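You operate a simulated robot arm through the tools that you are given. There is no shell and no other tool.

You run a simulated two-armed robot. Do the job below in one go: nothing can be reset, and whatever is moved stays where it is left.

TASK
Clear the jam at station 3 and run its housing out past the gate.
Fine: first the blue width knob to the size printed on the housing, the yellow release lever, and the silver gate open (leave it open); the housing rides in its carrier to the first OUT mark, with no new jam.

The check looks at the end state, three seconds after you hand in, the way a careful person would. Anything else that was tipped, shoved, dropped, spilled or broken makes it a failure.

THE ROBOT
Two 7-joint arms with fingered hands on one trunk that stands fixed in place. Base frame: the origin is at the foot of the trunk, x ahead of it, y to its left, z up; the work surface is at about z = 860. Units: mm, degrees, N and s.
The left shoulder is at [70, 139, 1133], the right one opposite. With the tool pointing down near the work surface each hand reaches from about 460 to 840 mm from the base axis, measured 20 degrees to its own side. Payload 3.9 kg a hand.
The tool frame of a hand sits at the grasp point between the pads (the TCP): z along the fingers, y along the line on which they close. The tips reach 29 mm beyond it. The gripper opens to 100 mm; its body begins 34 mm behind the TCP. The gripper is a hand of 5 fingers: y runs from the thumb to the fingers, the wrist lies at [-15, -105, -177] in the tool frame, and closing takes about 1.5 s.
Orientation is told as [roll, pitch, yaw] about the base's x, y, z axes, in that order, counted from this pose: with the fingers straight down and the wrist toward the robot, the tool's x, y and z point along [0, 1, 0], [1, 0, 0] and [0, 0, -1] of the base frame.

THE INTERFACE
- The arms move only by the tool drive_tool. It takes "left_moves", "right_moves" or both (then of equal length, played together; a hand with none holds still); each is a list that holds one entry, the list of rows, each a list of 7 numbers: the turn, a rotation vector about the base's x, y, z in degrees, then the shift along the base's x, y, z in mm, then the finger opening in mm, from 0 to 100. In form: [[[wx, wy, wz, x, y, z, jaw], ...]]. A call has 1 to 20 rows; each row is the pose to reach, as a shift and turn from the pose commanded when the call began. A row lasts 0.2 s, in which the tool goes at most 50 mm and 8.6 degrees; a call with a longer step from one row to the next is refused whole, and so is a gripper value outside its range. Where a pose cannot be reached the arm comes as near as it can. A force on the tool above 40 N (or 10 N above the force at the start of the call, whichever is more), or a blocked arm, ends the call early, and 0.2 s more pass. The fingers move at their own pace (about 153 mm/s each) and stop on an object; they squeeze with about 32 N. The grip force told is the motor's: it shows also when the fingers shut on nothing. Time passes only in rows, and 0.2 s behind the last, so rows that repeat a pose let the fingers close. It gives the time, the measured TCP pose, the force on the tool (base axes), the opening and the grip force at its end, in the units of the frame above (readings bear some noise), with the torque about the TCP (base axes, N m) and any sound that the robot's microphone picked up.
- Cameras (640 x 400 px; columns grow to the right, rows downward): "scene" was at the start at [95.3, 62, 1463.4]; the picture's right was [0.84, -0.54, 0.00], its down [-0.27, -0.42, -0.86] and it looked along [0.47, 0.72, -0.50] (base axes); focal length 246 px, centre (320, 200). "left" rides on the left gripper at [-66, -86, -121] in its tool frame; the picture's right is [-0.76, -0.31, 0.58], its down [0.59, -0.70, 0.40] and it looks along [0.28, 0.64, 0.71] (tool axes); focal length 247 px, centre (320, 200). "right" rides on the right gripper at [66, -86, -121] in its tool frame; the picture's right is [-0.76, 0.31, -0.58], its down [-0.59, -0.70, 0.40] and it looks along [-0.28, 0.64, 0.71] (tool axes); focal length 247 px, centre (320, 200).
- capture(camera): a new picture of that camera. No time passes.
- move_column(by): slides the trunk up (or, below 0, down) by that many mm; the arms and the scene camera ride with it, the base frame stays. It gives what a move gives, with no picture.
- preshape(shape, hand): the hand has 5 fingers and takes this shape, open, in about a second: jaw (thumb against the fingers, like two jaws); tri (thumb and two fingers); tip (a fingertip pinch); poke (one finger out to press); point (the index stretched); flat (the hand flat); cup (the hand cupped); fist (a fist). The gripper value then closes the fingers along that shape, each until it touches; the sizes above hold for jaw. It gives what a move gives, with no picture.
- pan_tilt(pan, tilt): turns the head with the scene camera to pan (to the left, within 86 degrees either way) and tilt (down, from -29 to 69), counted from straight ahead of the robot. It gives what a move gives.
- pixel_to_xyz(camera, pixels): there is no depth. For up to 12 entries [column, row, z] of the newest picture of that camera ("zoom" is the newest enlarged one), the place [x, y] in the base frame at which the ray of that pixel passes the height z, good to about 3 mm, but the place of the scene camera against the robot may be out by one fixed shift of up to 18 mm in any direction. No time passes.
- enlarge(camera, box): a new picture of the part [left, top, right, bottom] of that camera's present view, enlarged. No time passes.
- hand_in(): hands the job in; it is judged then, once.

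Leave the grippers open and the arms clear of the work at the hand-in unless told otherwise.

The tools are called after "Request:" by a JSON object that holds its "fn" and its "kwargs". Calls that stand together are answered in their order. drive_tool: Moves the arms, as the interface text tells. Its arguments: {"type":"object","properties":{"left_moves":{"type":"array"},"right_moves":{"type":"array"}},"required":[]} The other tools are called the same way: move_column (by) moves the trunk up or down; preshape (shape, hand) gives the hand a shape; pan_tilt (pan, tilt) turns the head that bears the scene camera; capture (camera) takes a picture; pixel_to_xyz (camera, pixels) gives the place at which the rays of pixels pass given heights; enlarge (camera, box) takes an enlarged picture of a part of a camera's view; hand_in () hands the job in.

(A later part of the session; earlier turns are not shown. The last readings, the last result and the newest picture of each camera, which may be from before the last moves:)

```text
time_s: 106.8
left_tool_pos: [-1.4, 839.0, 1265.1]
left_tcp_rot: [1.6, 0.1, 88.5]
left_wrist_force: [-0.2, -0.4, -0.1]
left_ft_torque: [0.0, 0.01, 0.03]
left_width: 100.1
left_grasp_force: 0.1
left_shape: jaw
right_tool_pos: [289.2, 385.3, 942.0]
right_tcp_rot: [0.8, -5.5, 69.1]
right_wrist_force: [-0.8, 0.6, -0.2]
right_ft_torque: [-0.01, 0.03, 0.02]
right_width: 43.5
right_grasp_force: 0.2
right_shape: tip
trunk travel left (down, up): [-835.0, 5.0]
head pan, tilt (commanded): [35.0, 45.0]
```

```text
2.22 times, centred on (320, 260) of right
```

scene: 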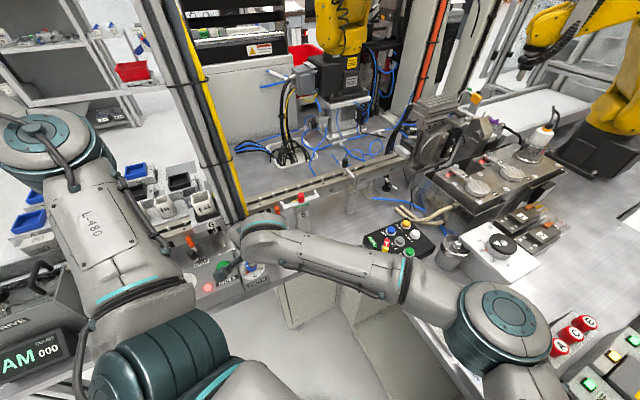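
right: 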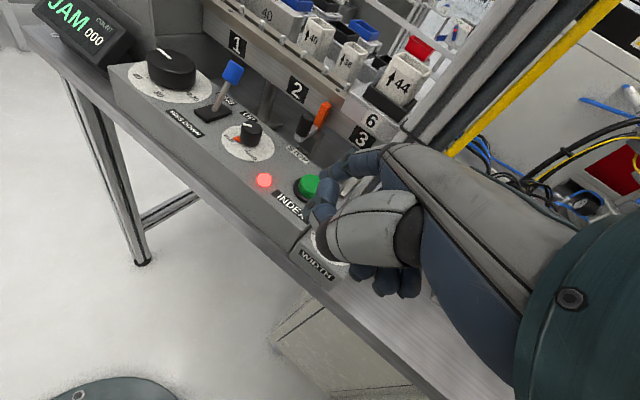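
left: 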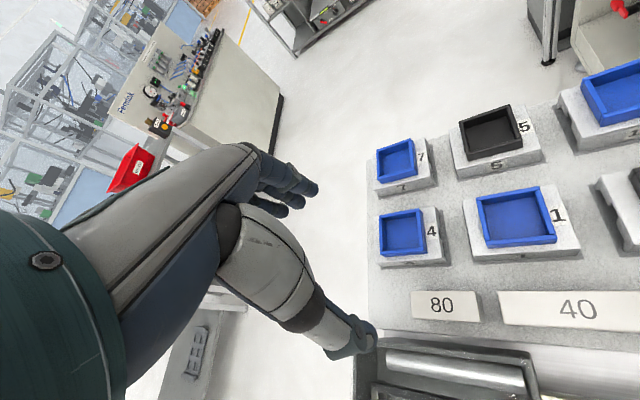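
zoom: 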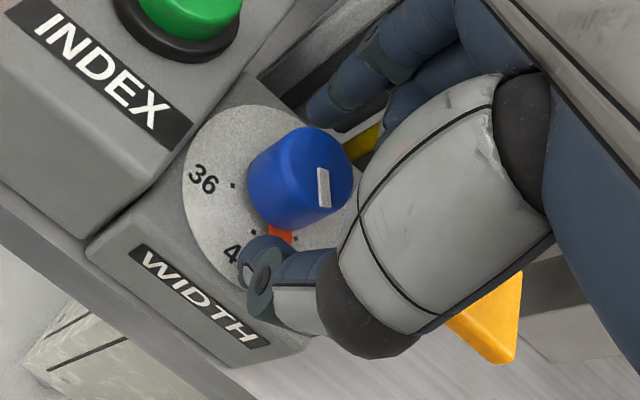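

The pointer is now midway between 40 and 44. One more +30° cycle, ending with a lift to see it clearly.

Request:
{"fn": "drive_tool", "kwargs": {"right_moves": [[[0, 0, 0, 0, 0, -2, 34], [0, 0, 0, 0, 0, -2, 20], [0, 0, 0, 0, 0, -2, 5], [0, 0, 0, 0, 0, -2, 0], [0, 0, 0, 0, 0, -2, 0], [0, 0, 5, 0.2, 0, -2, 0], [0, 0, 10, 0.4, 0, -2, 0], [0, 0, 15, 0.6, 0, -2, 0], [0, 0, 20, 0.8, 0, -2, 0], [0, 0, 25, 1.0, 0, -2, 0], [0, 0, 30, 1.2, 0, -2, 0], [0, 0, 30, 1.2, 0, -2, 0], [0, 0, 30, 1.2, 0, -2, 24], [0, 0, 30, 1.2, 0, -1, 44], [0, 0, 30, 1.2, 0, 0, 44], [0, 0, 30, 1.2, 0, 15, 44], [0, 0, 30, 1.2, -5, 40, 44], [0, 0, 30, 1.2, -10, 65, 44], [0, 0, 30, 1.2, -15, 80, 44]]]}}

Request:
{"fn": "enlarge", "kwargs": {"camera": "right", "box": [180, 170, 420, 350]}}

Request:
{"fn": "enlarge", "kwargs": {"camera": "scene", "box": [200, 200, 320, 300]}}

```text
time_s: 110.8
left_tool_pos: [-0.9, 840.7, 1264.5]
left_tcp_rot: [1.5, 0.1, 88.6]
left_wrist_force: [-0.2, -0.5, 0.1]
left_ft_torque: [-0.02, 0.01, 0.04]
left_width: 100.0
left_grasp_force: 0.0
left_shape: jaw
right_tool_pos: [287.3, 372.0, 1021.7]
right_tcp_rot: [0.9, -5.4, 99.1]
right_wrist_force: [0.4, -0.2, 0.3]
right_ft_torque: [0.02, 0.01, 0.04]
right_width: 43.4
right_grasp_force: 0.0
right_shape: tip
trunk travel left (down, up): [-835.0, 5.0]
head pan, tilt (commanded): [35.0, 45.0]
```

```text
2.22 times, centred on (300, 260) of right
```

zoom: 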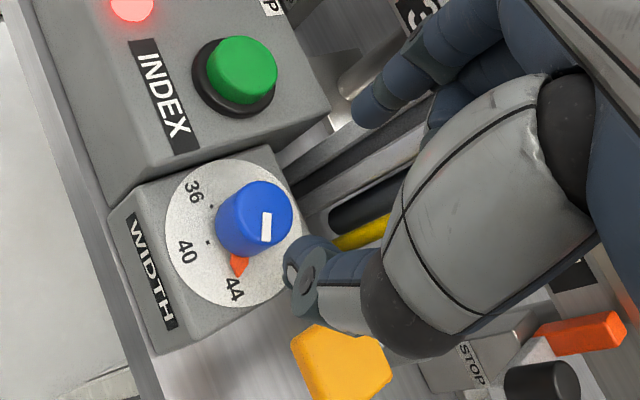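

```text
4.00 times, centred on (260, 250) of scene
```

zoom: 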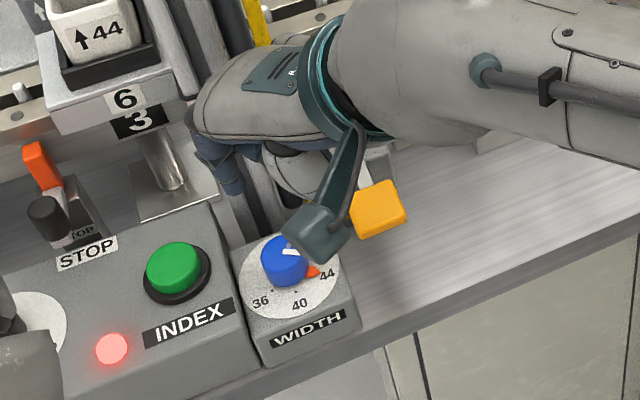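

The orange pointer now points at 44. I move the hand aside to above the yellow lever and take a clear look at the dial and the guide pads.

Request:
{"fn": "drive_tool", "kwargs": {"right_moves": [[[0, 0, 0, 10, -5, 15, 44], [0, 0, 0, 25, -10, 25, 30], [0, 0, 0, 40, -15, 25, 10], [0, 0, 0, 55, -20, 25, 0], [0, 0, 0, 65, -22, 25, 0], [0, 0, 0, 65, -22, 25, 0]]]}}

Request:
{"fn": "enlarge", "kwargs": {"camera": "scene", "box": [220, 230, 300, 290]}}

Request:
{"fn": "enlarge", "kwargs": {"camera": "right", "box": [80, 150, 400, 350]}}

Request:
{"fn": "enlarge", "kwargs": {"camera": "scene", "box": [170, 170, 290, 250]}}

```text
time_s: 112.2
left_tool_pos: [-1.6, 839.8, 1264.0]
left_tcp_rot: [1.5, 0.2, 88.4]
left_wrist_force: [-0.8, -0.3, -0.3]
left_ft_torque: [0.02, 0.0, -0.01]
left_width: 99.8
left_grasp_force: 0.1
left_shape: jaw
right_tool_pos: [353.8, 347.0, 1047.1]
right_tcp_rot: [0.9, -5.5, 99.2]
right_wrist_force: [0.6, 0.0, -0.6]
right_ft_torque: [-0.03, 0.03, -0.03]
right_width: 0.1
right_grasp_force: 32.7
right_shape: tip
trunk travel left (down, up): [-835.0, 5.0]
head pan, tilt (commanded): [35.0, 45.0]
```

```text
6.67 times, centred on (260, 260) of scene
```

zoom: 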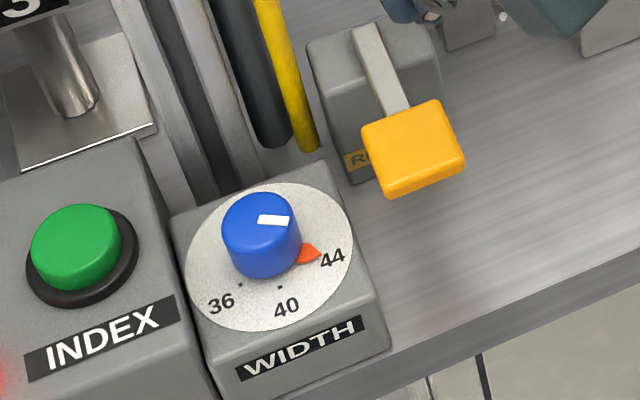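

```text
2.00 times, centred on (240, 250) of right
```

zoom: 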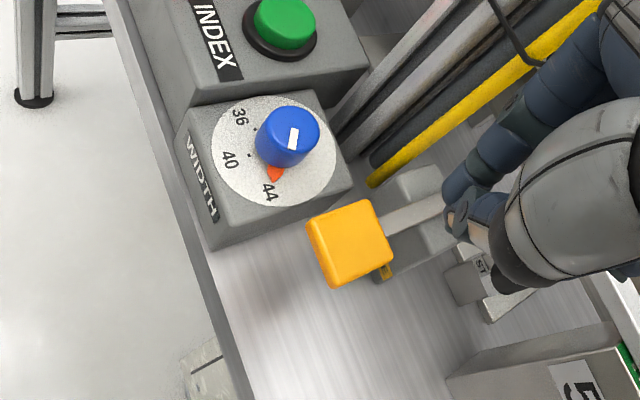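

```text
5.00 times, centred on (230, 210) of scene
```

zoom: 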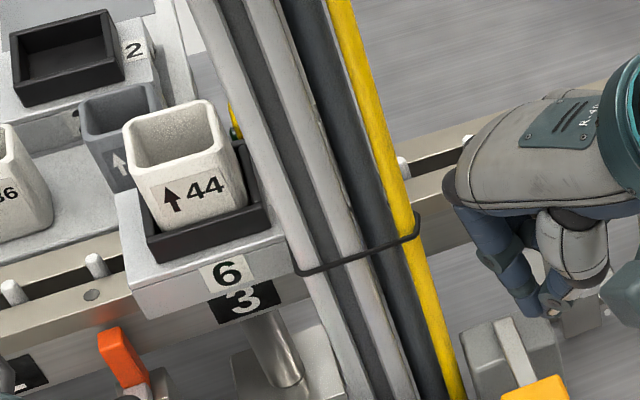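

The pointer sits at 44. Next the yellow release lever: the closed thumb/index tip goes over the plate centre (≈348, 357) and down to z ≈ 980 for a check.

Request:
{"fn": "drive_tool", "kwargs": {"right_moves": [[[0, 0, 0, -4, 1, -20, 0], [0, 0, 0, -4, 1, -45, 0], [0, 0, 0, -4, 1, -65, 0], [0, 0, 0, -4, 1, -65, 0]]]}}

Request:
{"fn": "enlarge", "kwargs": {"camera": "right", "box": [200, 150, 440, 350]}}

Request:
{"fn": "enlarge", "kwargs": {"camera": "scene", "box": [230, 200, 330, 280]}}

```text
time_s: 113.2
left_tool_pos: [-1.1, 840.3, 1264.8]
left_tcp_rot: [1.5, 0.1, 88.5]
left_wrist_force: [-0.5, 0.0, 0.6]
left_ft_torque: [-0.02, 0.0, -0.01]
left_width: 99.9
left_grasp_force: 0.1
left_shape: jaw
right_tool_pos: [349.2, 348.4, 980.2]
right_tcp_rot: [0.9, -5.4, 99.1]
right_wrist_force: [-0.1, -0.7, -0.1]
right_ft_torque: [0.01, -0.03, -0.01]
right_width: 0.0
right_grasp_force: 31.3
right_shape: tip
trunk travel left (down, up): [-835.0, 5.0]
head pan, tilt (commanded): [35.0, 45.0]
```

```text
2.00 times, centred on (320, 250) of right
```

zoom: 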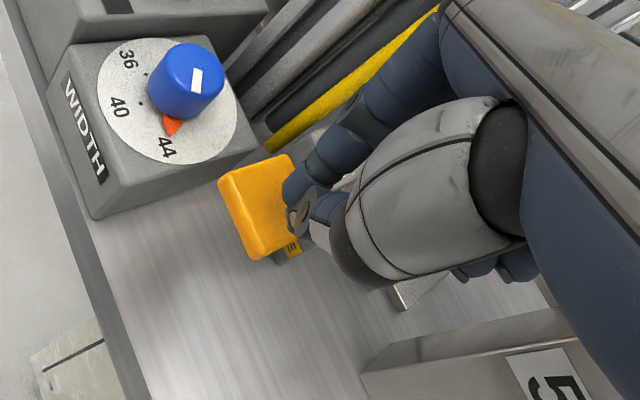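

```text
5.00 times, centred on (280, 240) of scene
```

zoom: 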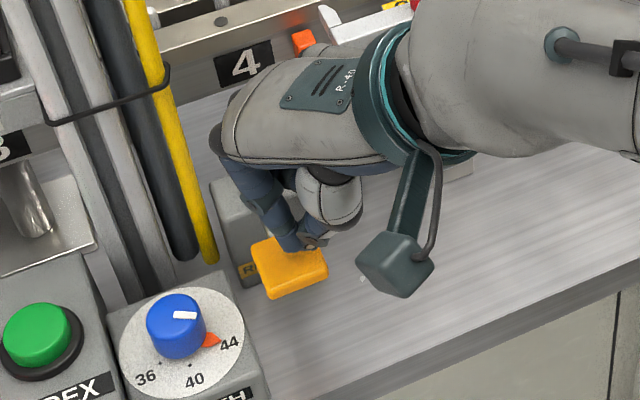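

The tip is ~7 mm right of the plate's centre. I shift (−6.5, +2) and press down gradually, watching force and sound.

Request:
{"fn": "drive_tool", "kwargs": {"right_moves": [[[0, 0, 0, -6.5, 2, -5, 0], [0, 0, 0, -6.5, 2, -11, 0], [0, 0, 0, -6.5, 2, -16, 0], [0, 0, 0, -6.5, 2, -20, 0], [0, 0, 0, -6.5, 2, -24, 0], [0, 0, 0, -6.5, 2, -28, 0], [0, 0, 0, -6.5, 2, -28, 0]]]}}

Request:
{"fn": "enlarge", "kwargs": {"camera": "right", "box": [200, 150, 440, 350]}}

Request:
{"fn": "enlarge", "kwargs": {"camera": "scene", "box": [230, 200, 330, 280]}}

```text
time_s: 114.8
left_tool_pos: [-0.7, 838.4, 1264.7]
left_tcp_rot: [1.5, 0.1, 88.6]
left_wrist_force: [0.6, 0.0, 0.3]
left_ft_torque: [-0.01, -0.03, 0.01]
left_width: 99.7
left_grasp_force: 0.0
left_shape: jaw
right_tool_pos: [342.7, 351.1, 952.9]
right_tcp_rot: [0.9, -5.5, 99.0]
right_wrist_force: [0.6, -0.5, 2.9]
right_ft_torque: [-0.02, -0.02, -0.01]
right_width: 0.0
right_grasp_force: 32.3
right_shape: tip
trunk travel left (down, up): [-835.0, 5.0]
head pan, tilt (commanded): [35.0, 45.0]
```

```text
2.00 times, centred on (320, 250) of right
```

zoom: 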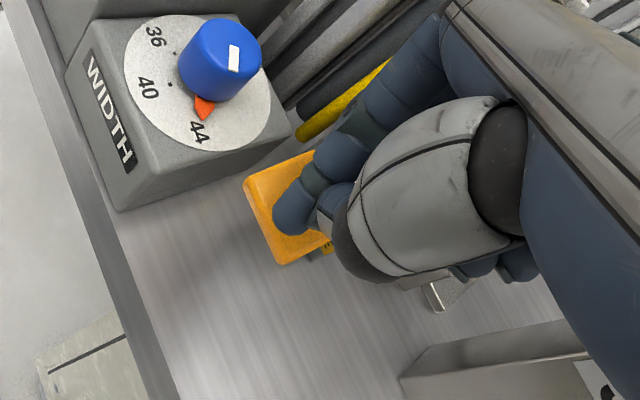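

```text
5.00 times, centred on (280, 240) of scene
```

zoom: 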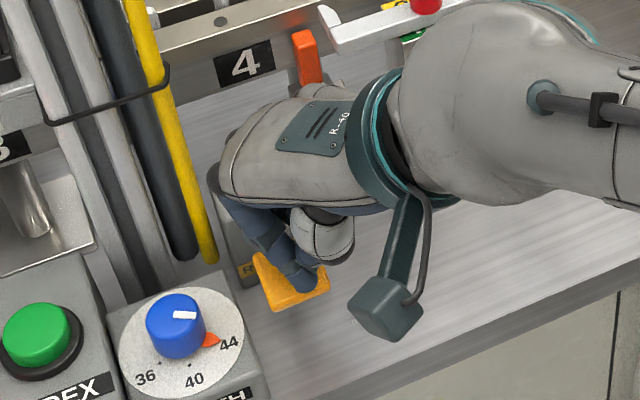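

The lever yields easily (2.9 N); the plate has gone down about 14 mm. I press on until it meets its end.

Request:
{"fn": "drive_tool", "kwargs": {"right_moves": [[[0, 0, 0, 0, 0, -5, 0], [0, 0, 0, 0, 0, -10, 0], [0, 0, 0, 0, 0, -15, 0], [0, 0, 0, 0, 0, -20, 0], [0, 0, 0, 0, 0, -25, 0], [0, 0, 0, 0, 0, -30, 0], [0, 0, 0, 0, 0, -30, 0]]]}}

Request:
{"fn": "enlarge", "kwargs": {"camera": "right", "box": [200, 150, 440, 350]}}

Request:
{"fn": "enlarge", "kwargs": {"camera": "scene", "box": [230, 200, 330, 280]}}

Request:
{"fn": "capture", "kwargs": {"camera": "scene"}}

```text
time_s: 116.0
left_tool_pos: [-3.6, 832.8, 1268.3]
left_tcp_rot: [1.3, -0.2, 88.5]
left_wrist_force: [-1.3, 0.3, -0.3]
left_ft_torque: [0.0, 0.01, -0.02]
left_width: 99.8
left_grasp_force: 0.1
left_shape: jaw
right_tool_pos: [343.7, 350.8, 939.8]
right_tcp_rot: [0.8, -6.4, 98.7]
right_wrist_force: [-6.0, -18.7, 32.2]
right_ft_torque: [0.02, -0.11, -0.09]
right_width: 0.0
right_grasp_force: 32.1
right_shape: tip
trunk travel left (down, up): [-835.0, 5.0]
head pan, tilt (commanded): [35.0, 45.0]
stopped in row 5 (right hand): the force on the tool passed its limit at 42 N (the readings are from after the stop); the commanded pose is now the measured one
```

```text
2.00 times, centred on (320, 250) of right
```

zoom: 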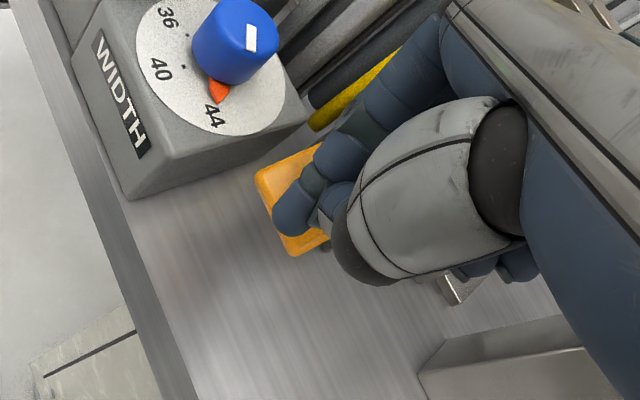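

```text
5.00 times, centred on (280, 240) of scene
```

zoom: 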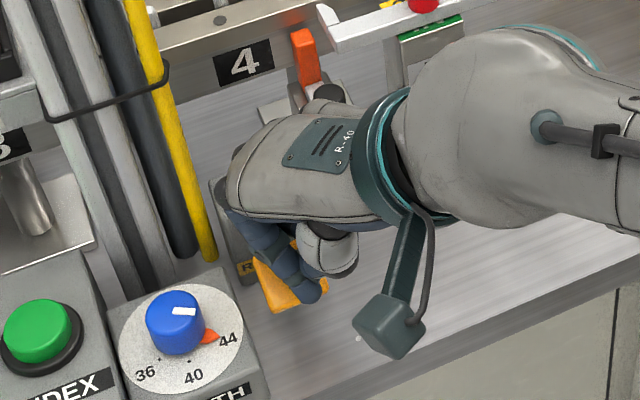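

```text
taken
```

scene: 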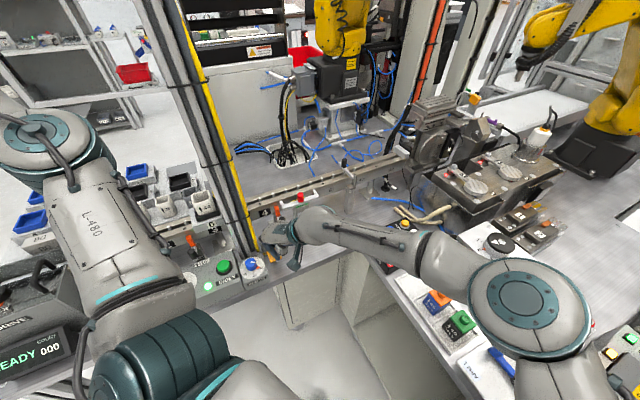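

The display now reads READY and the lamp turned green: the jam is released. I lift the right hand off the lever and back.

Request:
{"fn": "drive_tool", "kwargs": {"right_moves": [[[0, 0, 0, 0, 0, 15, 0], [0, 0, 0, 0, -3, 45, 0], [0, 0, 0, 5, -10, 85, 0], [0, 0, 0, 15, -25, 120, 0], [0, 0, 0, 25, -45, 150, 0], [0, 0, 0, 35, -65, 180, 0]]]}}

Request:
{"fn": "capture", "kwargs": {"camera": "scene"}}

Request:
{"fn": "enlarge", "kwargs": {"camera": "scene", "box": [0, 180, 280, 355]}}

Request:
{"fn": "capture", "kwargs": {"camera": "right"}}

```text
time_s: 117.3
left_tool_pos: [-0.5, 837.9, 1265.8]
left_tcp_rot: [1.6, 0.0, 88.6]
left_wrist_force: [-1.6, -0.2, 0.6]
left_ft_torque: [-0.03, -0.04, 0.01]
left_width: 100.1
left_grasp_force: 0.1
left_shape: jaw
right_tool_pos: [380.5, 287.1, 1116.6]
right_tcp_rot: [0.8, -5.8, 98.9]
right_wrist_force: [-0.2, -0.7, 0.4]
right_ft_torque: [-0.01, 0.0, -0.02]
right_width: 0.0
right_grasp_force: 32.0
right_shape: tip
trunk travel left (down, up): [-835.0, 5.0]
head pan, tilt (commanded): [35.0, 45.0]
```

```text
taken
```

scene: 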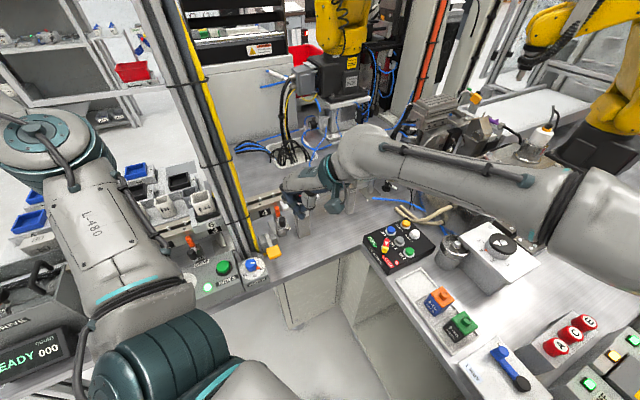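

```text
2.29 times, centred on (140, 268) of scene
```

zoom: 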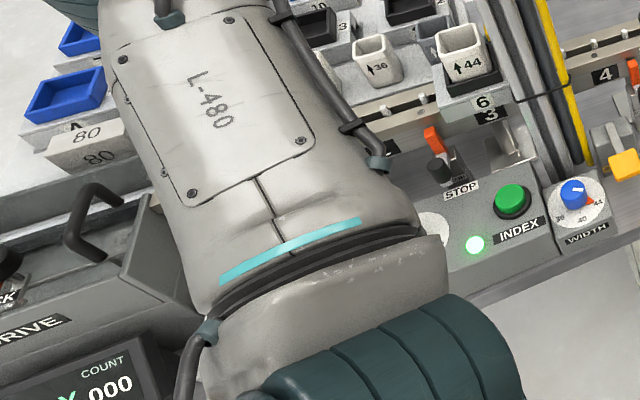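

```text
taken
```

right: 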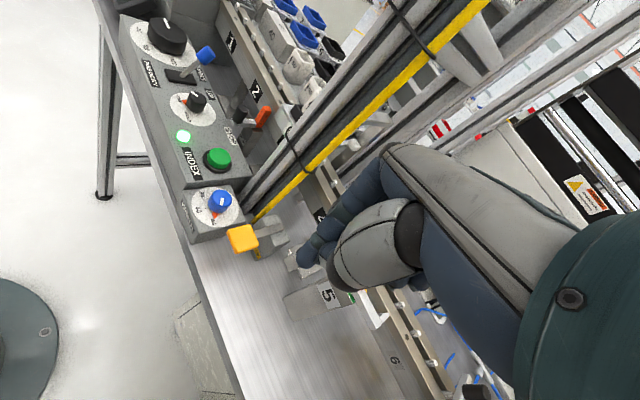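

The lever sprang back and the state is READY. Now the gate: I move the right hand to the right for a close look with its camera, turning it to about yaw 50°.

Request:
{"fn": "drive_tool", "kwargs": {"right_moves": [[[1, 0.5, -7, 12, -5, 8, 0], [1.5, 1, -14, 26, -10, 16, 0], [2, 1.5, -21, 42, -14, 24, 0], [2.5, 2, -28, 60, -16, 30, 30], [3, 2.5, -35, 80, -16, 34, 60], [3.5, 3, -42, 100, -14, 36, 60], [4, 3.5, -49, 120, -12, 38, 60], [4, 3.5, -49, 130, -10, 38, 60]]]}}

Request:
{"fn": "capture", "kwargs": {"camera": "right"}}

Request:
{"fn": "enlarge", "kwargs": {"camera": "right", "box": [150, 60, 400, 220]}}

```text
time_s: 119.3
left_tool_pos: [0.1, 839.1, 1264.0]
left_tcp_rot: [1.5, 0.1, 88.6]
left_wrist_force: [1.3, -1.0, 0.3]
left_ft_torque: [0.0, -0.01, -0.03]
left_width: 99.5
left_grasp_force: 0.0
left_shape: jaw
right_tool_pos: [524.9, 267.9, 1184.1]
right_tcp_rot: [6.6, -11.6, 47.4]
right_wrist_force: [-0.3, -0.2, 0.1]
right_ft_torque: [0.03, 0.02, 0.02]
right_width: 59.8
right_grasp_force: 0.1
right_shape: tip
trunk travel left (down, up): [-835.0, 5.0]
head pan, tilt (commanded): [35.0, 45.0]
stopped in row 8 (right hand): the arm was blocked; the commanded pose is now the measured one
```

```text
taken
```

right: 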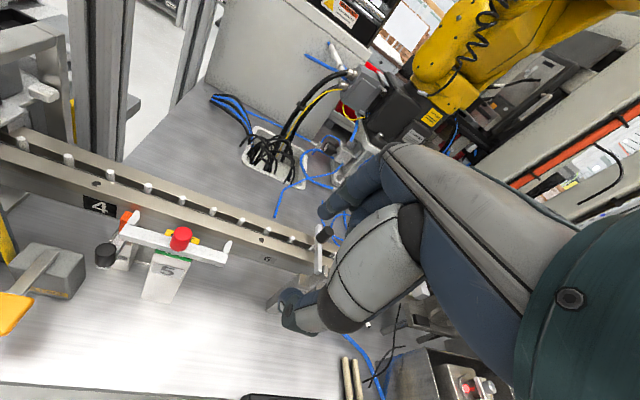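

```text
2.50 times, centred on (275, 140) of right
```

zoom: 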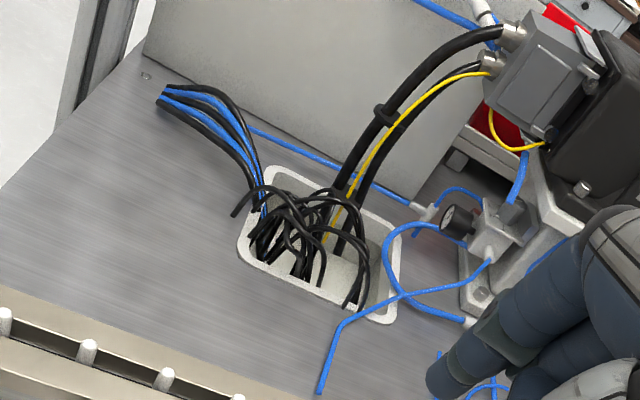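

The hand hides the gate here. I look with the head camera instead.

Request:
{"fn": "pan_tilt", "kwargs": {"pan": 28, "tilt": 35}}

Request:
{"fn": "capture", "kwargs": {"camera": "scene"}}

Request:
{"fn": "enlarge", "kwargs": {"camera": "right", "box": [250, 180, 410, 340]}}

```text
time_s: 120.1
left_tool_pos: [-0.2, 839.6, 1264.5]
left_tcp_rot: [1.5, 0.1, 88.5]
left_wrist_force: [-0.3, 0.6, -0.2]
left_ft_torque: [0.02, 0.01, 0.0]
left_width: 99.8
left_grasp_force: 0.0
left_shape: jaw
right_tool_pos: [522.9, 266.6, 1183.4]
right_tcp_rot: [6.7, -11.5, 47.3]
right_wrist_force: [0.6, 0.0, 0.6]
right_ft_torque: [-0.04, 0.03, -0.01]
right_width: 59.8
right_grasp_force: 0.1
right_shape: tip
trunk travel left (down, up): [-835.0, 5.0]
head pan, tilt (commanded): [28.0, 35.0]
```

```text
taken
```

scene: 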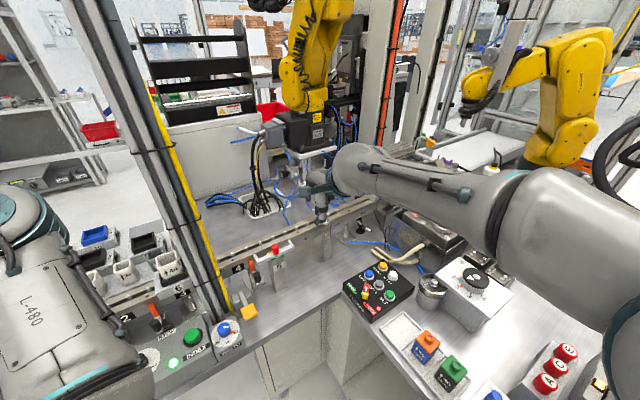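

```text
2.50 times, centred on (330, 260) of right
```

zoom: 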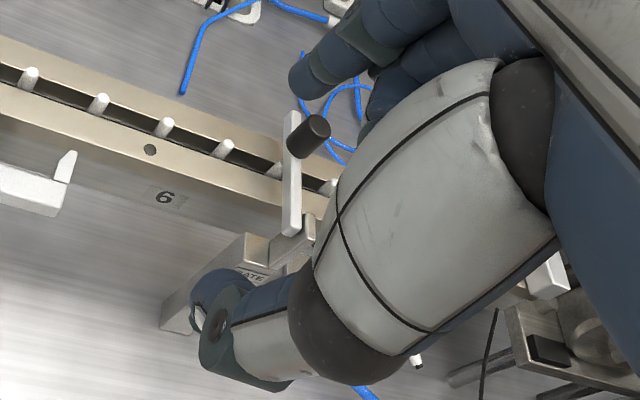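

The gate's black knob shows at right-camera pixel (325,234), arm from (322,270) to (322,225). I query its ray and triangulate with the earlier one.

Request:
{"fn": "pixel_to_xyz", "kwargs": {"camera": "right", "pixels": [[325, 234, 960], [325, 234, 980], [325, 234, 1000], [325, 234, 1020], [321, 271, 940], [321, 271, 960], [321, 271, 980], [322, 227, 960], [322, 227, 980], [288, 291, 920], [239, 263, 920], [268, 259, 930]]}}

```text
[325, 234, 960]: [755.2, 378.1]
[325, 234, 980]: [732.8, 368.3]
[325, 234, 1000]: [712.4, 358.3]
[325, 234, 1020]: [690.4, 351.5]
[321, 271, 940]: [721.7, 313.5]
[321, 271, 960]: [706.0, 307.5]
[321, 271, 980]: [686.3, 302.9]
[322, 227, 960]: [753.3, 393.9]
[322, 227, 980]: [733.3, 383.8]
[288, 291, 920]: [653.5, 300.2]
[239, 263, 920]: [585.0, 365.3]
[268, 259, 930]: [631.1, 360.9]
```

Those two rays are nearly parallel, so I want a better angle: I pull the right hand back-left so that both cameras see the gate, and I calibrate the scene camera on the known blue knob.

Request:
{"fn": "drive_tool", "kwargs": {"right_moves": [[[0, 0, 0, -15, -20, 5, 60], [0, 0, 0, -35, -45, 10, 60], [0, 0, 0, -55, -75, 15, 60], [0, 0, 0, -70, -100, 20, 60]]]}}

Request:
{"fn": "capture", "kwargs": {"camera": "scene"}}

Request:
{"fn": "enlarge", "kwargs": {"camera": "scene", "box": [270, 160, 430, 260]}}

Request:
{"fn": "capture", "kwargs": {"camera": "right"}}

```text
time_s: 121.1
left_tool_pos: [-1.8, 839.4, 1265.3]
left_tcp_rot: [1.4, 0.0, 88.5]
left_wrist_force: [-1.0, -0.1, 0.2]
left_ft_torque: [-0.01, 0.02, 0.0]
left_width: 99.6
left_grasp_force: 0.0
left_shape: jaw
right_tool_pos: [452.0, 167.9, 1201.6]
right_tcp_rot: [6.6, -11.3, 47.6]
right_wrist_force: [-0.4, 0.0, -0.2]
right_ft_torque: [0.03, 0.02, -0.01]
right_width: 59.9
right_grasp_force: 0.1
right_shape: tip
trunk travel left (down, up): [-835.0, 5.0]
head pan, tilt (commanded): [28.0, 35.0]
```

```text
taken
```

scene: 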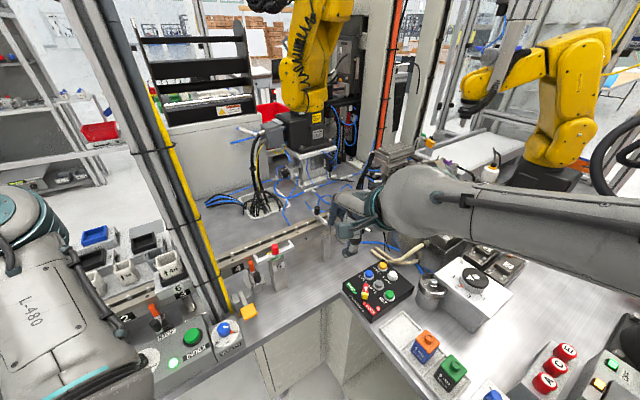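

```text
4.00 times, centred on (350, 210) of scene
```

zoom: 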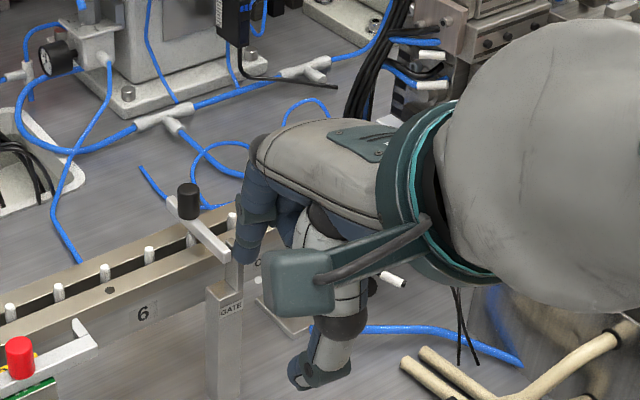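

```text
taken
```

right: 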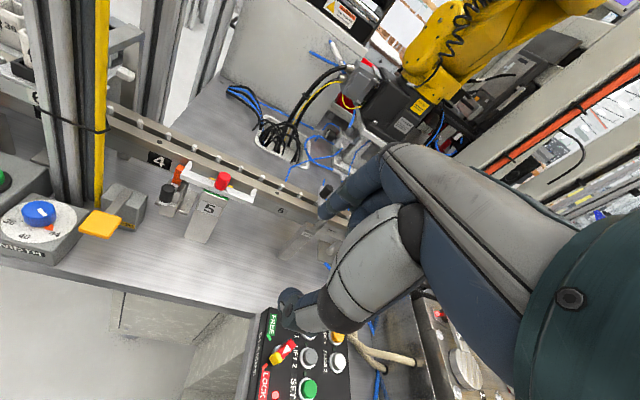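

Scene: gate knob at (317,210), arm's near end (327,224). I query scene rays (with blue knob at about (223,326) and yellow plate (249,312) for calibration) and the right camera's gate knob at (326,190).

Request:
{"fn": "enlarge", "kwargs": {"camera": "scene", "box": [190, 290, 286, 350]}}

Request:
{"fn": "pixel_to_xyz", "kwargs": {"camera": "scene", "pixels": [[317, 210.5, 980], [317, 210.5, 1000], [317, 210.5, 1020], [327.5, 225, 960], [327.5, 225, 980], [327.5, 225, 1000], [310.5, 205, 980], [406, 187, 931]]}}

Request:
{"fn": "pixel_to_xyz", "kwargs": {"camera": "right", "pixels": [[326, 190, 980], [326, 190, 1000], [326, 190, 1020], [41, 211, 922], [100, 222, 931], [223, 181, 980], [223, 181, 1000]]}}

```text
6.67 times, centred on (238, 320) of scene
```

zoom: 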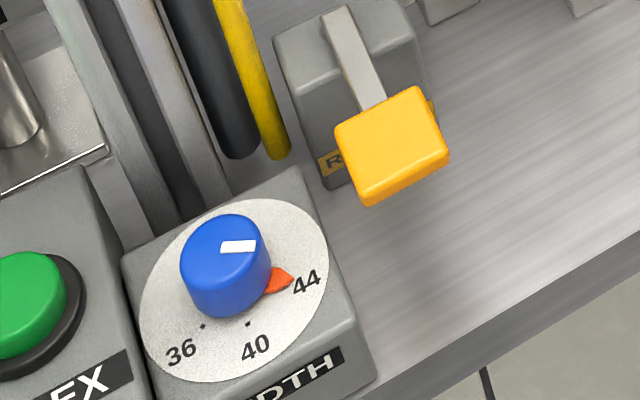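

```text
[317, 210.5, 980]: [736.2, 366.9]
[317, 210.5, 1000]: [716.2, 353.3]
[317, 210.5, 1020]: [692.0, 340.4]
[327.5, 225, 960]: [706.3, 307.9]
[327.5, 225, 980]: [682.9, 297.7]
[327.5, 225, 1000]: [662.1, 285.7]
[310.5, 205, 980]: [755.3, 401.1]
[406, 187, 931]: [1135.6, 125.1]
```

```text
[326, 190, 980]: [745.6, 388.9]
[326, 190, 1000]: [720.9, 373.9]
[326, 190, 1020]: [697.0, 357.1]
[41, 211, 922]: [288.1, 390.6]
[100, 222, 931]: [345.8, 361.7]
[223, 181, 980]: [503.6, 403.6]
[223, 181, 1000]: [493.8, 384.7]
```

Request:
{"fn": "pixel_to_xyz", "kwargs": {"camera": "scene", "pixels": [[223.8, 326.7, 922], [248.5, 311.8, 931], [275, 248, 980], [275, 248, 1000]]}}

```text
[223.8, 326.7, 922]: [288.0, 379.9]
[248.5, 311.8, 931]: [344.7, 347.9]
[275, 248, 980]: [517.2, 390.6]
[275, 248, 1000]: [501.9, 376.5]
```

Calibrating the scene camera (offset about +2, +9) the gate knob comes out near (688, 349, 1025) and the arm's pivot end near (661, 292, 1005). I want a closer unobstructed look at the hinge: turn the right hand to yaw ~28° and move it closer and lower.

Request:
{"fn": "drive_tool", "kwargs": {"right_moves": [[[-1, 0, -4, 10, 5, -10, 60], [-2, 0, -8, 22, 10, -25, 60], [-3, 0, -12, 36, 15, -40, 60], [-4, 0, -16, 50, 18, -55, 60], [-4, 0, -20, 62, 20, -65, 60], [-4, 0, -20, 62, 20, -65, 60]]]}}

Request:
{"fn": "capture", "kwargs": {"camera": "right"}}

Request:
{"fn": "enlarge", "kwargs": {"camera": "right", "box": [180, 90, 340, 220]}}

```text
time_s: 122.5
left_tool_pos: [-1.3, 839.9, 1264.8]
left_tcp_rot: [1.5, 0.1, 88.6]
left_wrist_force: [0.6, -0.1, 0.7]
left_ft_torque: [0.01, 0.02, -0.02]
left_width: 99.9
left_grasp_force: 0.1
left_shape: jaw
right_tool_pos: [517.5, 187.5, 1161.1]
right_tcp_rot: [5.5, -10.6, 27.1]
right_wrist_force: [-0.6, -0.8, 0.0]
right_ft_torque: [0.01, 0.01, -0.02]
right_width: 59.9
right_grasp_force: 0.0
right_shape: tip
trunk travel left (down, up): [-835.0, 5.0]
head pan, tilt (commanded): [28.0, 35.0]
```

```text
taken
```

right: 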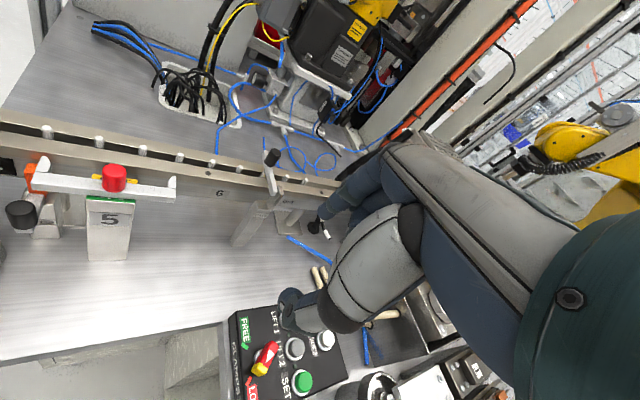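

```text
3.08 times, centred on (260, 155) of right
```

zoom: 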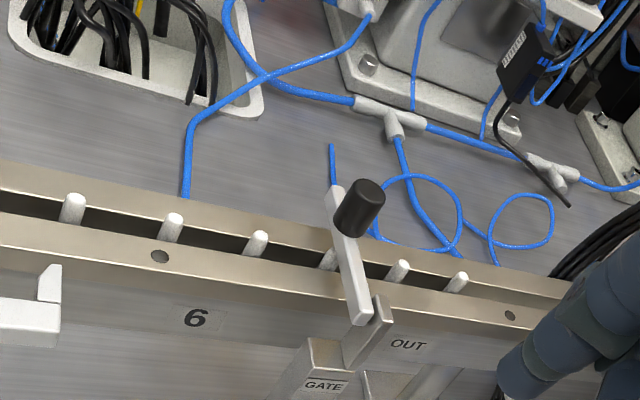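

Now I see it well: the silver arm is pinned to the upstream face of a small plate on the GATE post, so it should swing up like a barrier, with the black knob on its far part. Fingers behind the knob pulled toward the operator and up should raise it. I try the "flat" shape to see how the fingers lie.

Request:
{"fn": "preshape", "kwargs": {"shape": "flat", "hand": "right"}}

Request:
{"fn": "capture", "kwargs": {"camera": "right"}}

Request:
{"fn": "capture", "kwargs": {"camera": "scene"}}

Request:
{"fn": "pixel_to_xyz", "kwargs": {"camera": "right", "pixels": [[272, 157, 1010], [272, 157, 1025], [272, 157, 1040], [273, 192, 990], [273, 192, 1005], [280, 197, 1000]]}}

```text
time_s: 123.4
left_tool_pos: [-0.6, 838.9, 1265.1]
left_tcp_rot: [1.5, 0.1, 88.4]
left_wrist_force: [0.3, 0.0, 0.0]
left_ft_torque: [-0.01, -0.03, 0.01]
left_width: 100.1
left_grasp_force: 0.1
left_shape: jaw
right_tool_pos: [521.9, 185.0, 1158.6]
right_tcp_rot: [5.6, -10.4, 27.0]
right_wrist_force: [0.1, 0.2, 0.1]
right_ft_torque: [0.0, -0.01, 0.01]
right_width: 93.1
right_grasp_force: 0.1
right_shape: flat
trunk travel left (down, up): [-835.0, 5.0]
head pan, tilt (commanded): [28.0, 35.0]
```

```text
taken
```

right: 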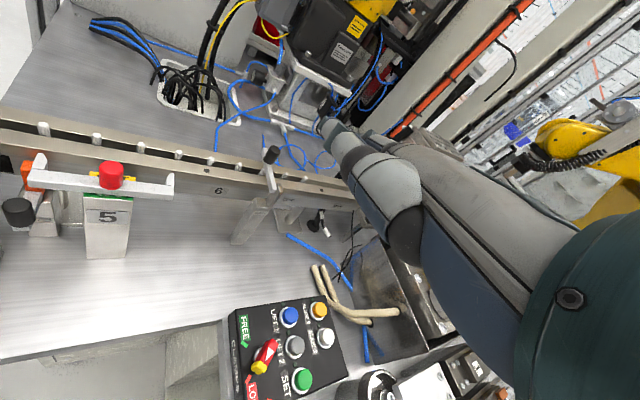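

```text
taken
```

scene: 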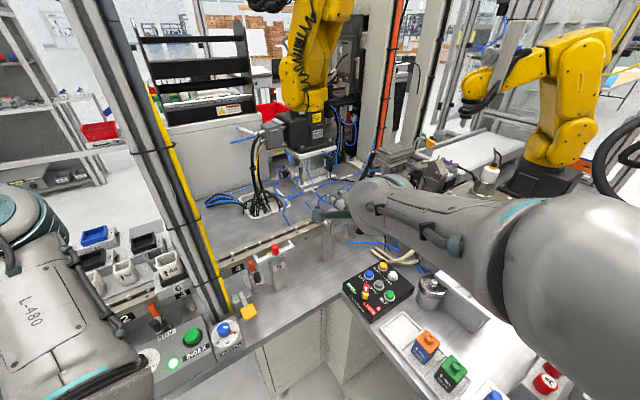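

```text
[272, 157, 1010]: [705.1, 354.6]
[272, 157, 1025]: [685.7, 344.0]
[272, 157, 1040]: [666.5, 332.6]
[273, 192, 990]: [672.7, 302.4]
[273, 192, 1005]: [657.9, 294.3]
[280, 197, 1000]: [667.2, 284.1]
```

The flat hand is no use for hooking. I go back to "jaw" (fingers pointing down, open) and first raise and move above the gate: TCP about (640, 290, 1140), yaw ~48°.

Request:
{"fn": "preshape", "kwargs": {"shape": "jaw", "hand": "right"}}

Request:
{"fn": "drive_tool", "kwargs": {"right_moves": [[[-1, 0.5, 4, 15, 12, 2, 100], [-2, 1, 8, 32, 28, 4, 100], [-3, 1.5, 12, 50, 44, 4, 100], [-4, 2, 16, 70, 60, 4, 100], [-4, 2, 20, 90, 78, 2, 100], [-4, 2, 22, 108, 95, 0, 100], [-4, 2, 22, 115, 103, -8, 100], [-4, 2, 22, 115, 103, -8, 100]]]}}

Request:
{"fn": "capture", "kwargs": {"camera": "right"}}

Request:
{"fn": "capture", "kwargs": {"camera": "scene"}}

```text
time_s: 124.3
left_tool_pos: [-0.6, 839.4, 1264.9]
left_tcp_rot: [1.4, 0.1, 88.6]
left_wrist_force: [0.2, 0.4, -0.1]
left_ft_torque: [-0.02, 0.02, -0.01]
left_width: 100.1
left_grasp_force: 0.0
left_shape: jaw
right_tool_pos: [520.4, 185.4, 1157.2]
right_tcp_rot: [5.6, -10.2, 26.8]
right_wrist_force: [-0.9, -0.1, 0.3]
right_ft_torque: [-0.01, -0.01, 0.0]
right_width: 100.0
right_grasp_force: 0.1
right_shape: jaw
trunk travel left (down, up): [-835.0, 5.0]
head pan, tilt (commanded): [28.0, 35.0]
```

```text
time_s: 126.1
left_tool_pos: [-1.7, 841.1, 1263.7]
left_tcp_rot: [1.5, 0.3, 88.5]
left_wrist_force: [-0.7, -0.3, -0.4]
left_ft_torque: [-0.03, 0.04, 0.0]
left_width: 99.9
left_grasp_force: 0.1
left_shape: jaw
right_tool_pos: [618.7, 270.0, 1124.7]
right_tcp_rot: [1.4, -4.8, 50.3]
right_wrist_force: [1.1, 0.8, -0.4]
right_ft_torque: [-0.01, -0.04, 0.03]
right_width: 100.2
right_grasp_force: 0.0
right_shape: jaw
right hand out of reach, approached as far as the arm can: row 6, 7, 8
trunk travel left (down, up): [-835.0, 5.0]
head pan, tilt (commanded): [28.0, 35.0]
```

```text
taken
```

right: 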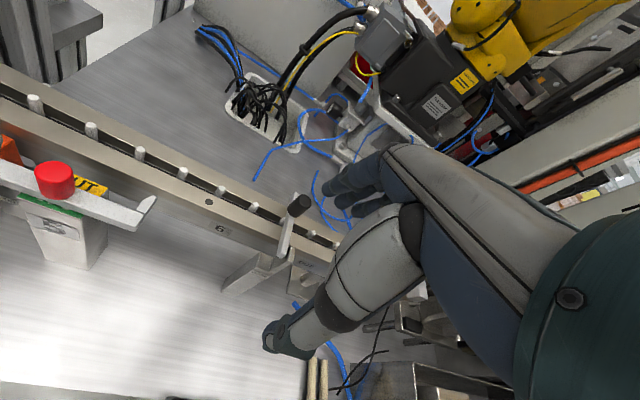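

```text
taken
```

scene: 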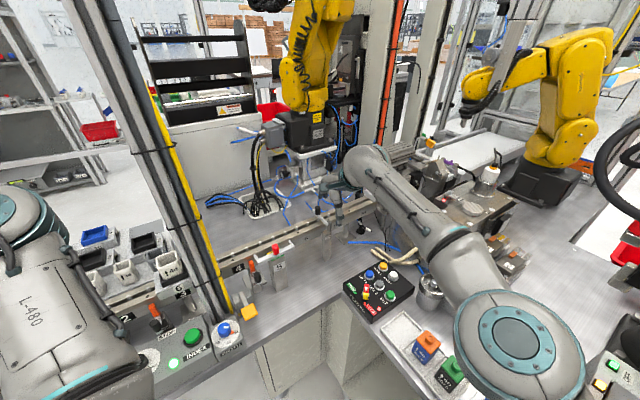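

Reach ended at (619, 270). Leaning the hand (fingers more forward, pitch ≈ −25°) extends the reach; I tilt and move on toward (648, 300, 1115).

Request:
{"fn": "drive_tool", "kwargs": {"right_moves": [[[4, -3.3, 0, 0, 0, 5, 100], [8, -6.6, 0, 5, 4, 8, 100], [12, -10, 0, 12, 10, 8, 100], [15.3, -12.9, 0, 20, 20, 5, 100], [15.3, -12.9, 0, 28, 30, -5, 100], [15.3, -12.9, 0, 30, 32, -10, 100]]]}}

Request:
{"fn": "capture", "kwargs": {"camera": "right"}}

Request:
{"fn": "enlarge", "kwargs": {"camera": "scene", "box": [270, 150, 430, 270]}}

```text
time_s: 127.5
left_tool_pos: [-0.6, 839.7, 1264.3]
left_tcp_rot: [1.5, 0.2, 88.5]
left_wrist_force: [0.6, 0.0, -0.1]
left_ft_torque: [0.01, 0.01, -0.01]
left_width: 99.8
left_grasp_force: 0.0
left_shape: jaw
right_tool_pos: [648.8, 300.3, 1117.3]
right_tcp_rot: [1.3, -24.9, 50.5]
right_wrist_force: [-0.2, 0.0, 0.2]
right_ft_torque: [0.04, -0.04, 0.02]
right_width: 99.8
right_grasp_force: 0.0
right_shape: jaw
trunk travel left (down, up): [-835.0, 5.0]
head pan, tilt (commanded): [28.0, 35.0]
```

```text
taken
```

right: 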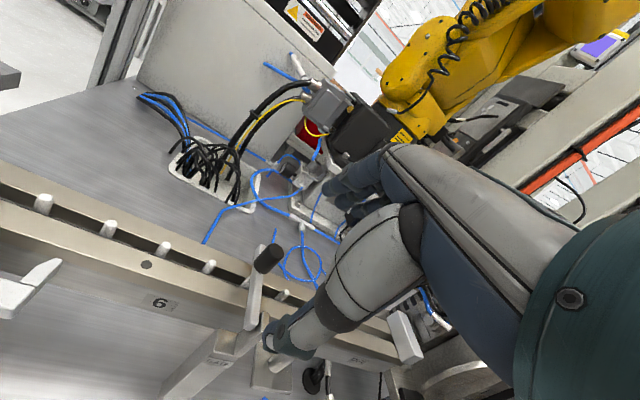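

```text
3.33 times, centred on (350, 210) of scene
```

zoom: 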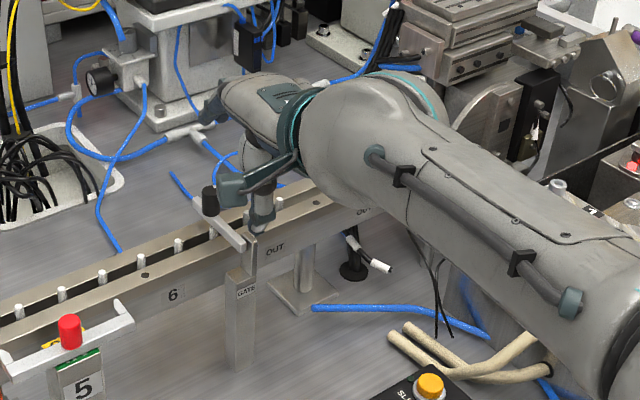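

Reached (649, 300, 1117). A better grip on the knob: approach like grasping a glass from the operator side — fingers pointing forward-down with thumb and fingers left/right of the knob (roll ≈ 60°, yaw ≈ −10°). I back off and turn the hand that way in free air.

Request:
{"fn": "drive_tool", "kwargs": {"right_moves": [[[0, 0, 0, -25, -20, 10, 80], [0, 0, 0, -50, -40, 20, 60], [4.9, 4.3, -4.1, -60, -50, 25, 60], [9.7, 8.5, -8.2, -70, -58, 30, 60], [14.6, 12.8, -12.3, -80, -64, 30, 60], [19.4, 17, -16.4, -90, -68, 30, 60], [24.3, 21.3, -20.6, -95, -70, 30, 60], [29.2, 25.6, -24.7, -100, -72, 30, 60], [34, 29.8, -28.8, -100, -72, 30, 60], [38.9, 34.1, -32.9, -100, -72, 30, 60], [43.7, 38.3, -37, -100, -72, 30, 60], [48.6, 42.6, -41.1, -100, -72, 30, 60]]]}}

Request:
{"fn": "capture", "kwargs": {"camera": "right"}}

Request:
{"fn": "capture", "kwargs": {"camera": "scene"}}

```text
time_s: 130.1
left_tool_pos: [-0.6, 839.6, 1263.9]
left_tcp_rot: [1.4, 0.0, 88.5]
left_wrist_force: [1.3, -0.3, 0.2]
left_ft_torque: [0.0, 0.0, 0.0]
left_width: 99.9
left_grasp_force: 0.1
left_shape: jaw
right_tool_pos: [548.6, 230.7, 1147.1]
right_tcp_rot: [61.4, 0.3, -10.0]
right_wrist_force: [0.4, 0.1, 0.3]
right_ft_torque: [0.01, 0.01, 0.0]
right_width: 60.3
right_grasp_force: 0.1
right_shape: jaw
trunk travel left (down, up): [-835.0, 5.0]
head pan, tilt (commanded): [28.0, 35.0]
```

```text
taken
```

right: 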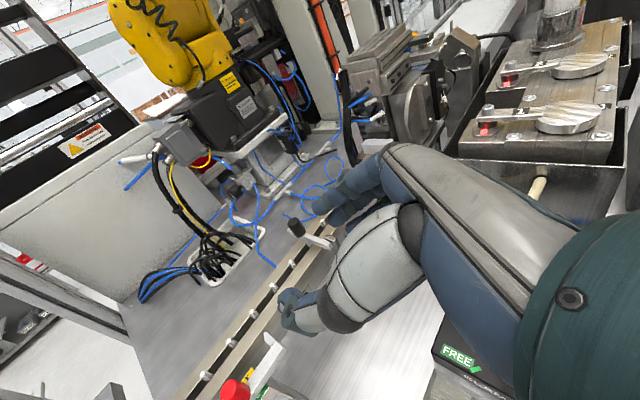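

```text
taken
```

scene: 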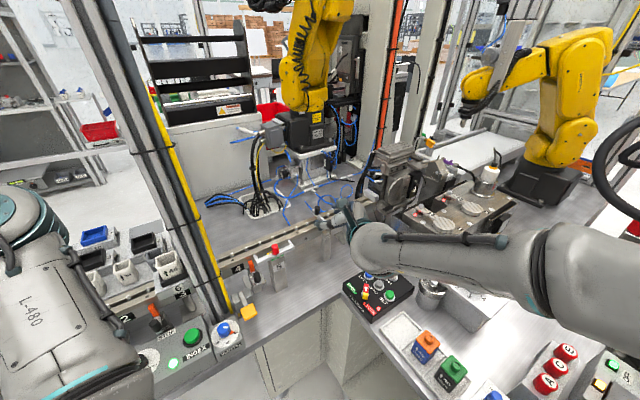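

The hand now points at the gate knob as intended (fully reached). I switch to "tri" with a 50 mm opening, reduce the roll to 45° so the palm stays above the gate's bracket, and go to the pre-grasp point (≈678, 296, 1078).

Request:
{"fn": "preshape", "kwargs": {"shape": "tri", "hand": "right"}}

Request:
{"fn": "drive_tool", "kwargs": {"right_moves": [[[-5, 0.9, 0, 15, 8, 10, 60], [-10, 1.8, 0, 35, 18, 15, 50], [-16.2, 2.8, 0, 55, 28, 15, 50], [-16.2, 2.8, 0, 75, 38, 5, 50], [-16.2, 2.8, 0, 95, 48, -15, 50], [-16.2, 2.8, 0, 112, 57, -40, 50], [-16.2, 2.8, 0, 125, 63, -62, 50], [-16.2, 2.8, 0, 125, 63, -62, 50]]]}}

Request:
{"fn": "capture", "kwargs": {"camera": "right"}}

Request:
{"fn": "enlarge", "kwargs": {"camera": "scene", "box": [270, 160, 430, 280]}}

```text
time_s: 131.0
left_tool_pos: [0.6, 838.4, 1263.4]
left_tcp_rot: [1.6, 0.1, 88.6]
left_wrist_force: [-0.5, -0.7, -0.6]
left_ft_torque: [0.01, 0.01, 0.02]
left_width: 99.7
left_grasp_force: 0.1
left_shape: jaw
right_tool_pos: [546.9, 229.4, 1148.0]
right_tcp_rot: [61.3, 0.2, -9.9]
right_wrist_force: [0.0, 0.1, -0.7]
right_ft_torque: [-0.02, -0.01, -0.01]
right_width: 100.1
right_grasp_force: 0.1
right_shape: tri
trunk travel left (down, up): [-835.0, 5.0]
head pan, tilt (commanded): [28.0, 35.0]
```

```text
time_s: 132.8
left_tool_pos: [-2.3, 837.5, 1265.2]
left_tcp_rot: [1.6, 0.0, 88.5]
left_wrist_force: [0.5, -0.2, -0.9]
left_ft_torque: [0.03, -0.03, -0.01]
left_width: 99.7
left_grasp_force: 0.2
left_shape: jaw
right_tool_pos: [673.2, 292.4, 1083.5]
right_tcp_rot: [45.0, 0.1, -9.9]
right_wrist_force: [0.4, 0.7, 0.6]
right_ft_torque: [-0.03, 0.03, 0.02]
right_width: 49.8
right_grasp_force: 0.0
right_shape: tri
right hand out of reach, approached as far as the arm can: row 2, 3
trunk travel left (down, up): [-835.0, 5.0]
head pan, tilt (commanded): [28.0, 35.0]
```

```text
taken
```

right: 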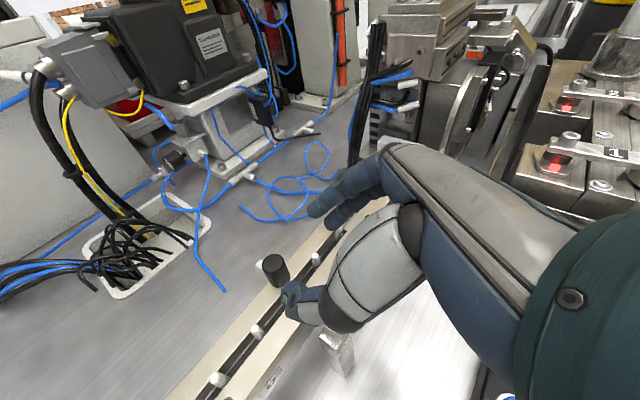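

```text
3.33 times, centred on (350, 220) of scene
```

zoom: 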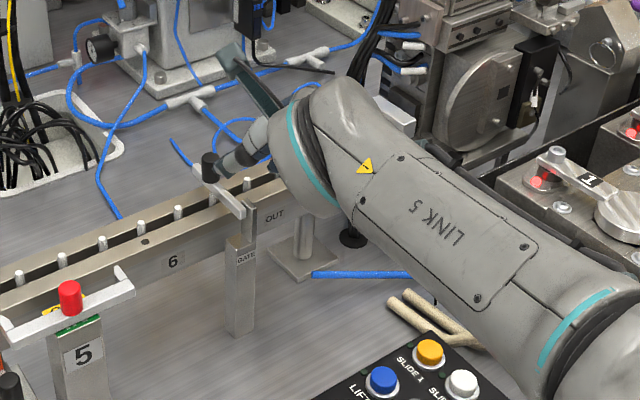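

The knob lies straight ahead between thumb and fingers (about 82 mm along the finger direction). I advance 50 mm along that direction and check.

Request:
{"fn": "drive_tool", "kwargs": {"right_moves": [[[0, 0, 0, 0, 8, -8, 50], [0, 0, 0, 1, 17, -17, 50], [0, 0, 0, 2, 27, -27, 50], [0, 0, 0, 3, 36, -36, 50], [0, 0, 0, 3, 36, -36, 50]]]}}

Request:
{"fn": "enlarge", "kwargs": {"camera": "right", "box": [200, 170, 400, 340]}}

Request:
{"fn": "enlarge", "kwargs": {"camera": "scene", "box": [290, 170, 390, 250]}}

```text
time_s: 134.0
left_tool_pos: [-0.8, 838.2, 1263.8]
left_tcp_rot: [1.4, 0.0, 88.5]
left_wrist_force: [0.2, -0.3, 1.0]
left_ft_torque: [0.02, -0.02, -0.04]
left_width: 99.9
left_grasp_force: 0.1
left_shape: jaw
right_tool_pos: [665.1, 304.4, 1055.7]
right_tcp_rot: [44.8, 0.2, -9.9]
right_wrist_force: [-0.5, -0.1, 0.2]
right_ft_torque: [-0.01, 0.0, 0.01]
right_width: 50.1
right_grasp_force: 0.1
right_shape: tri
right hand out of reach, approached as far as the arm can: row 1, 2, 3, 4, 5
trunk travel left (down, up): [-835.0, 5.0]
head pan, tilt (commanded): [28.0, 35.0]
```

```text
2.35 times, centred on (300, 255) of right
```

zoom: 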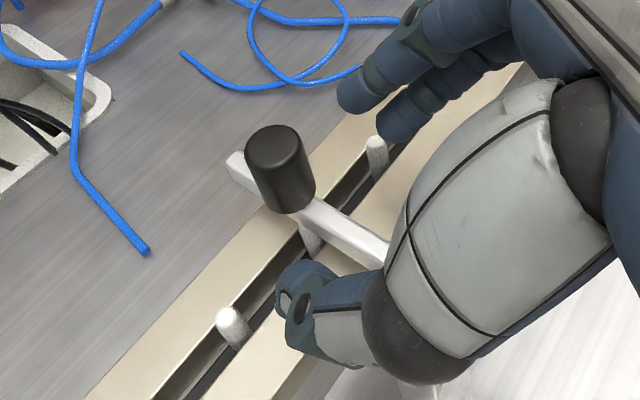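

```text
5.00 times, centred on (340, 210) of scene
```

zoom: 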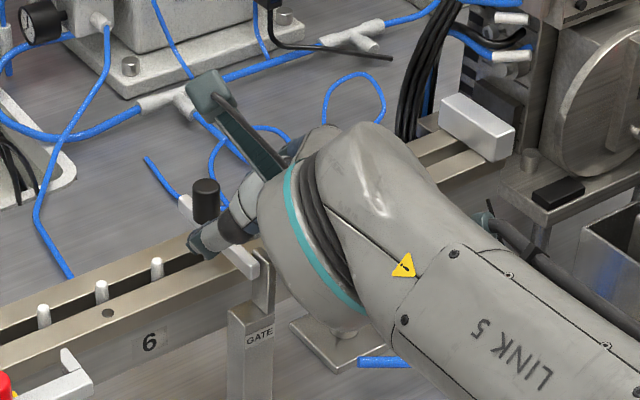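

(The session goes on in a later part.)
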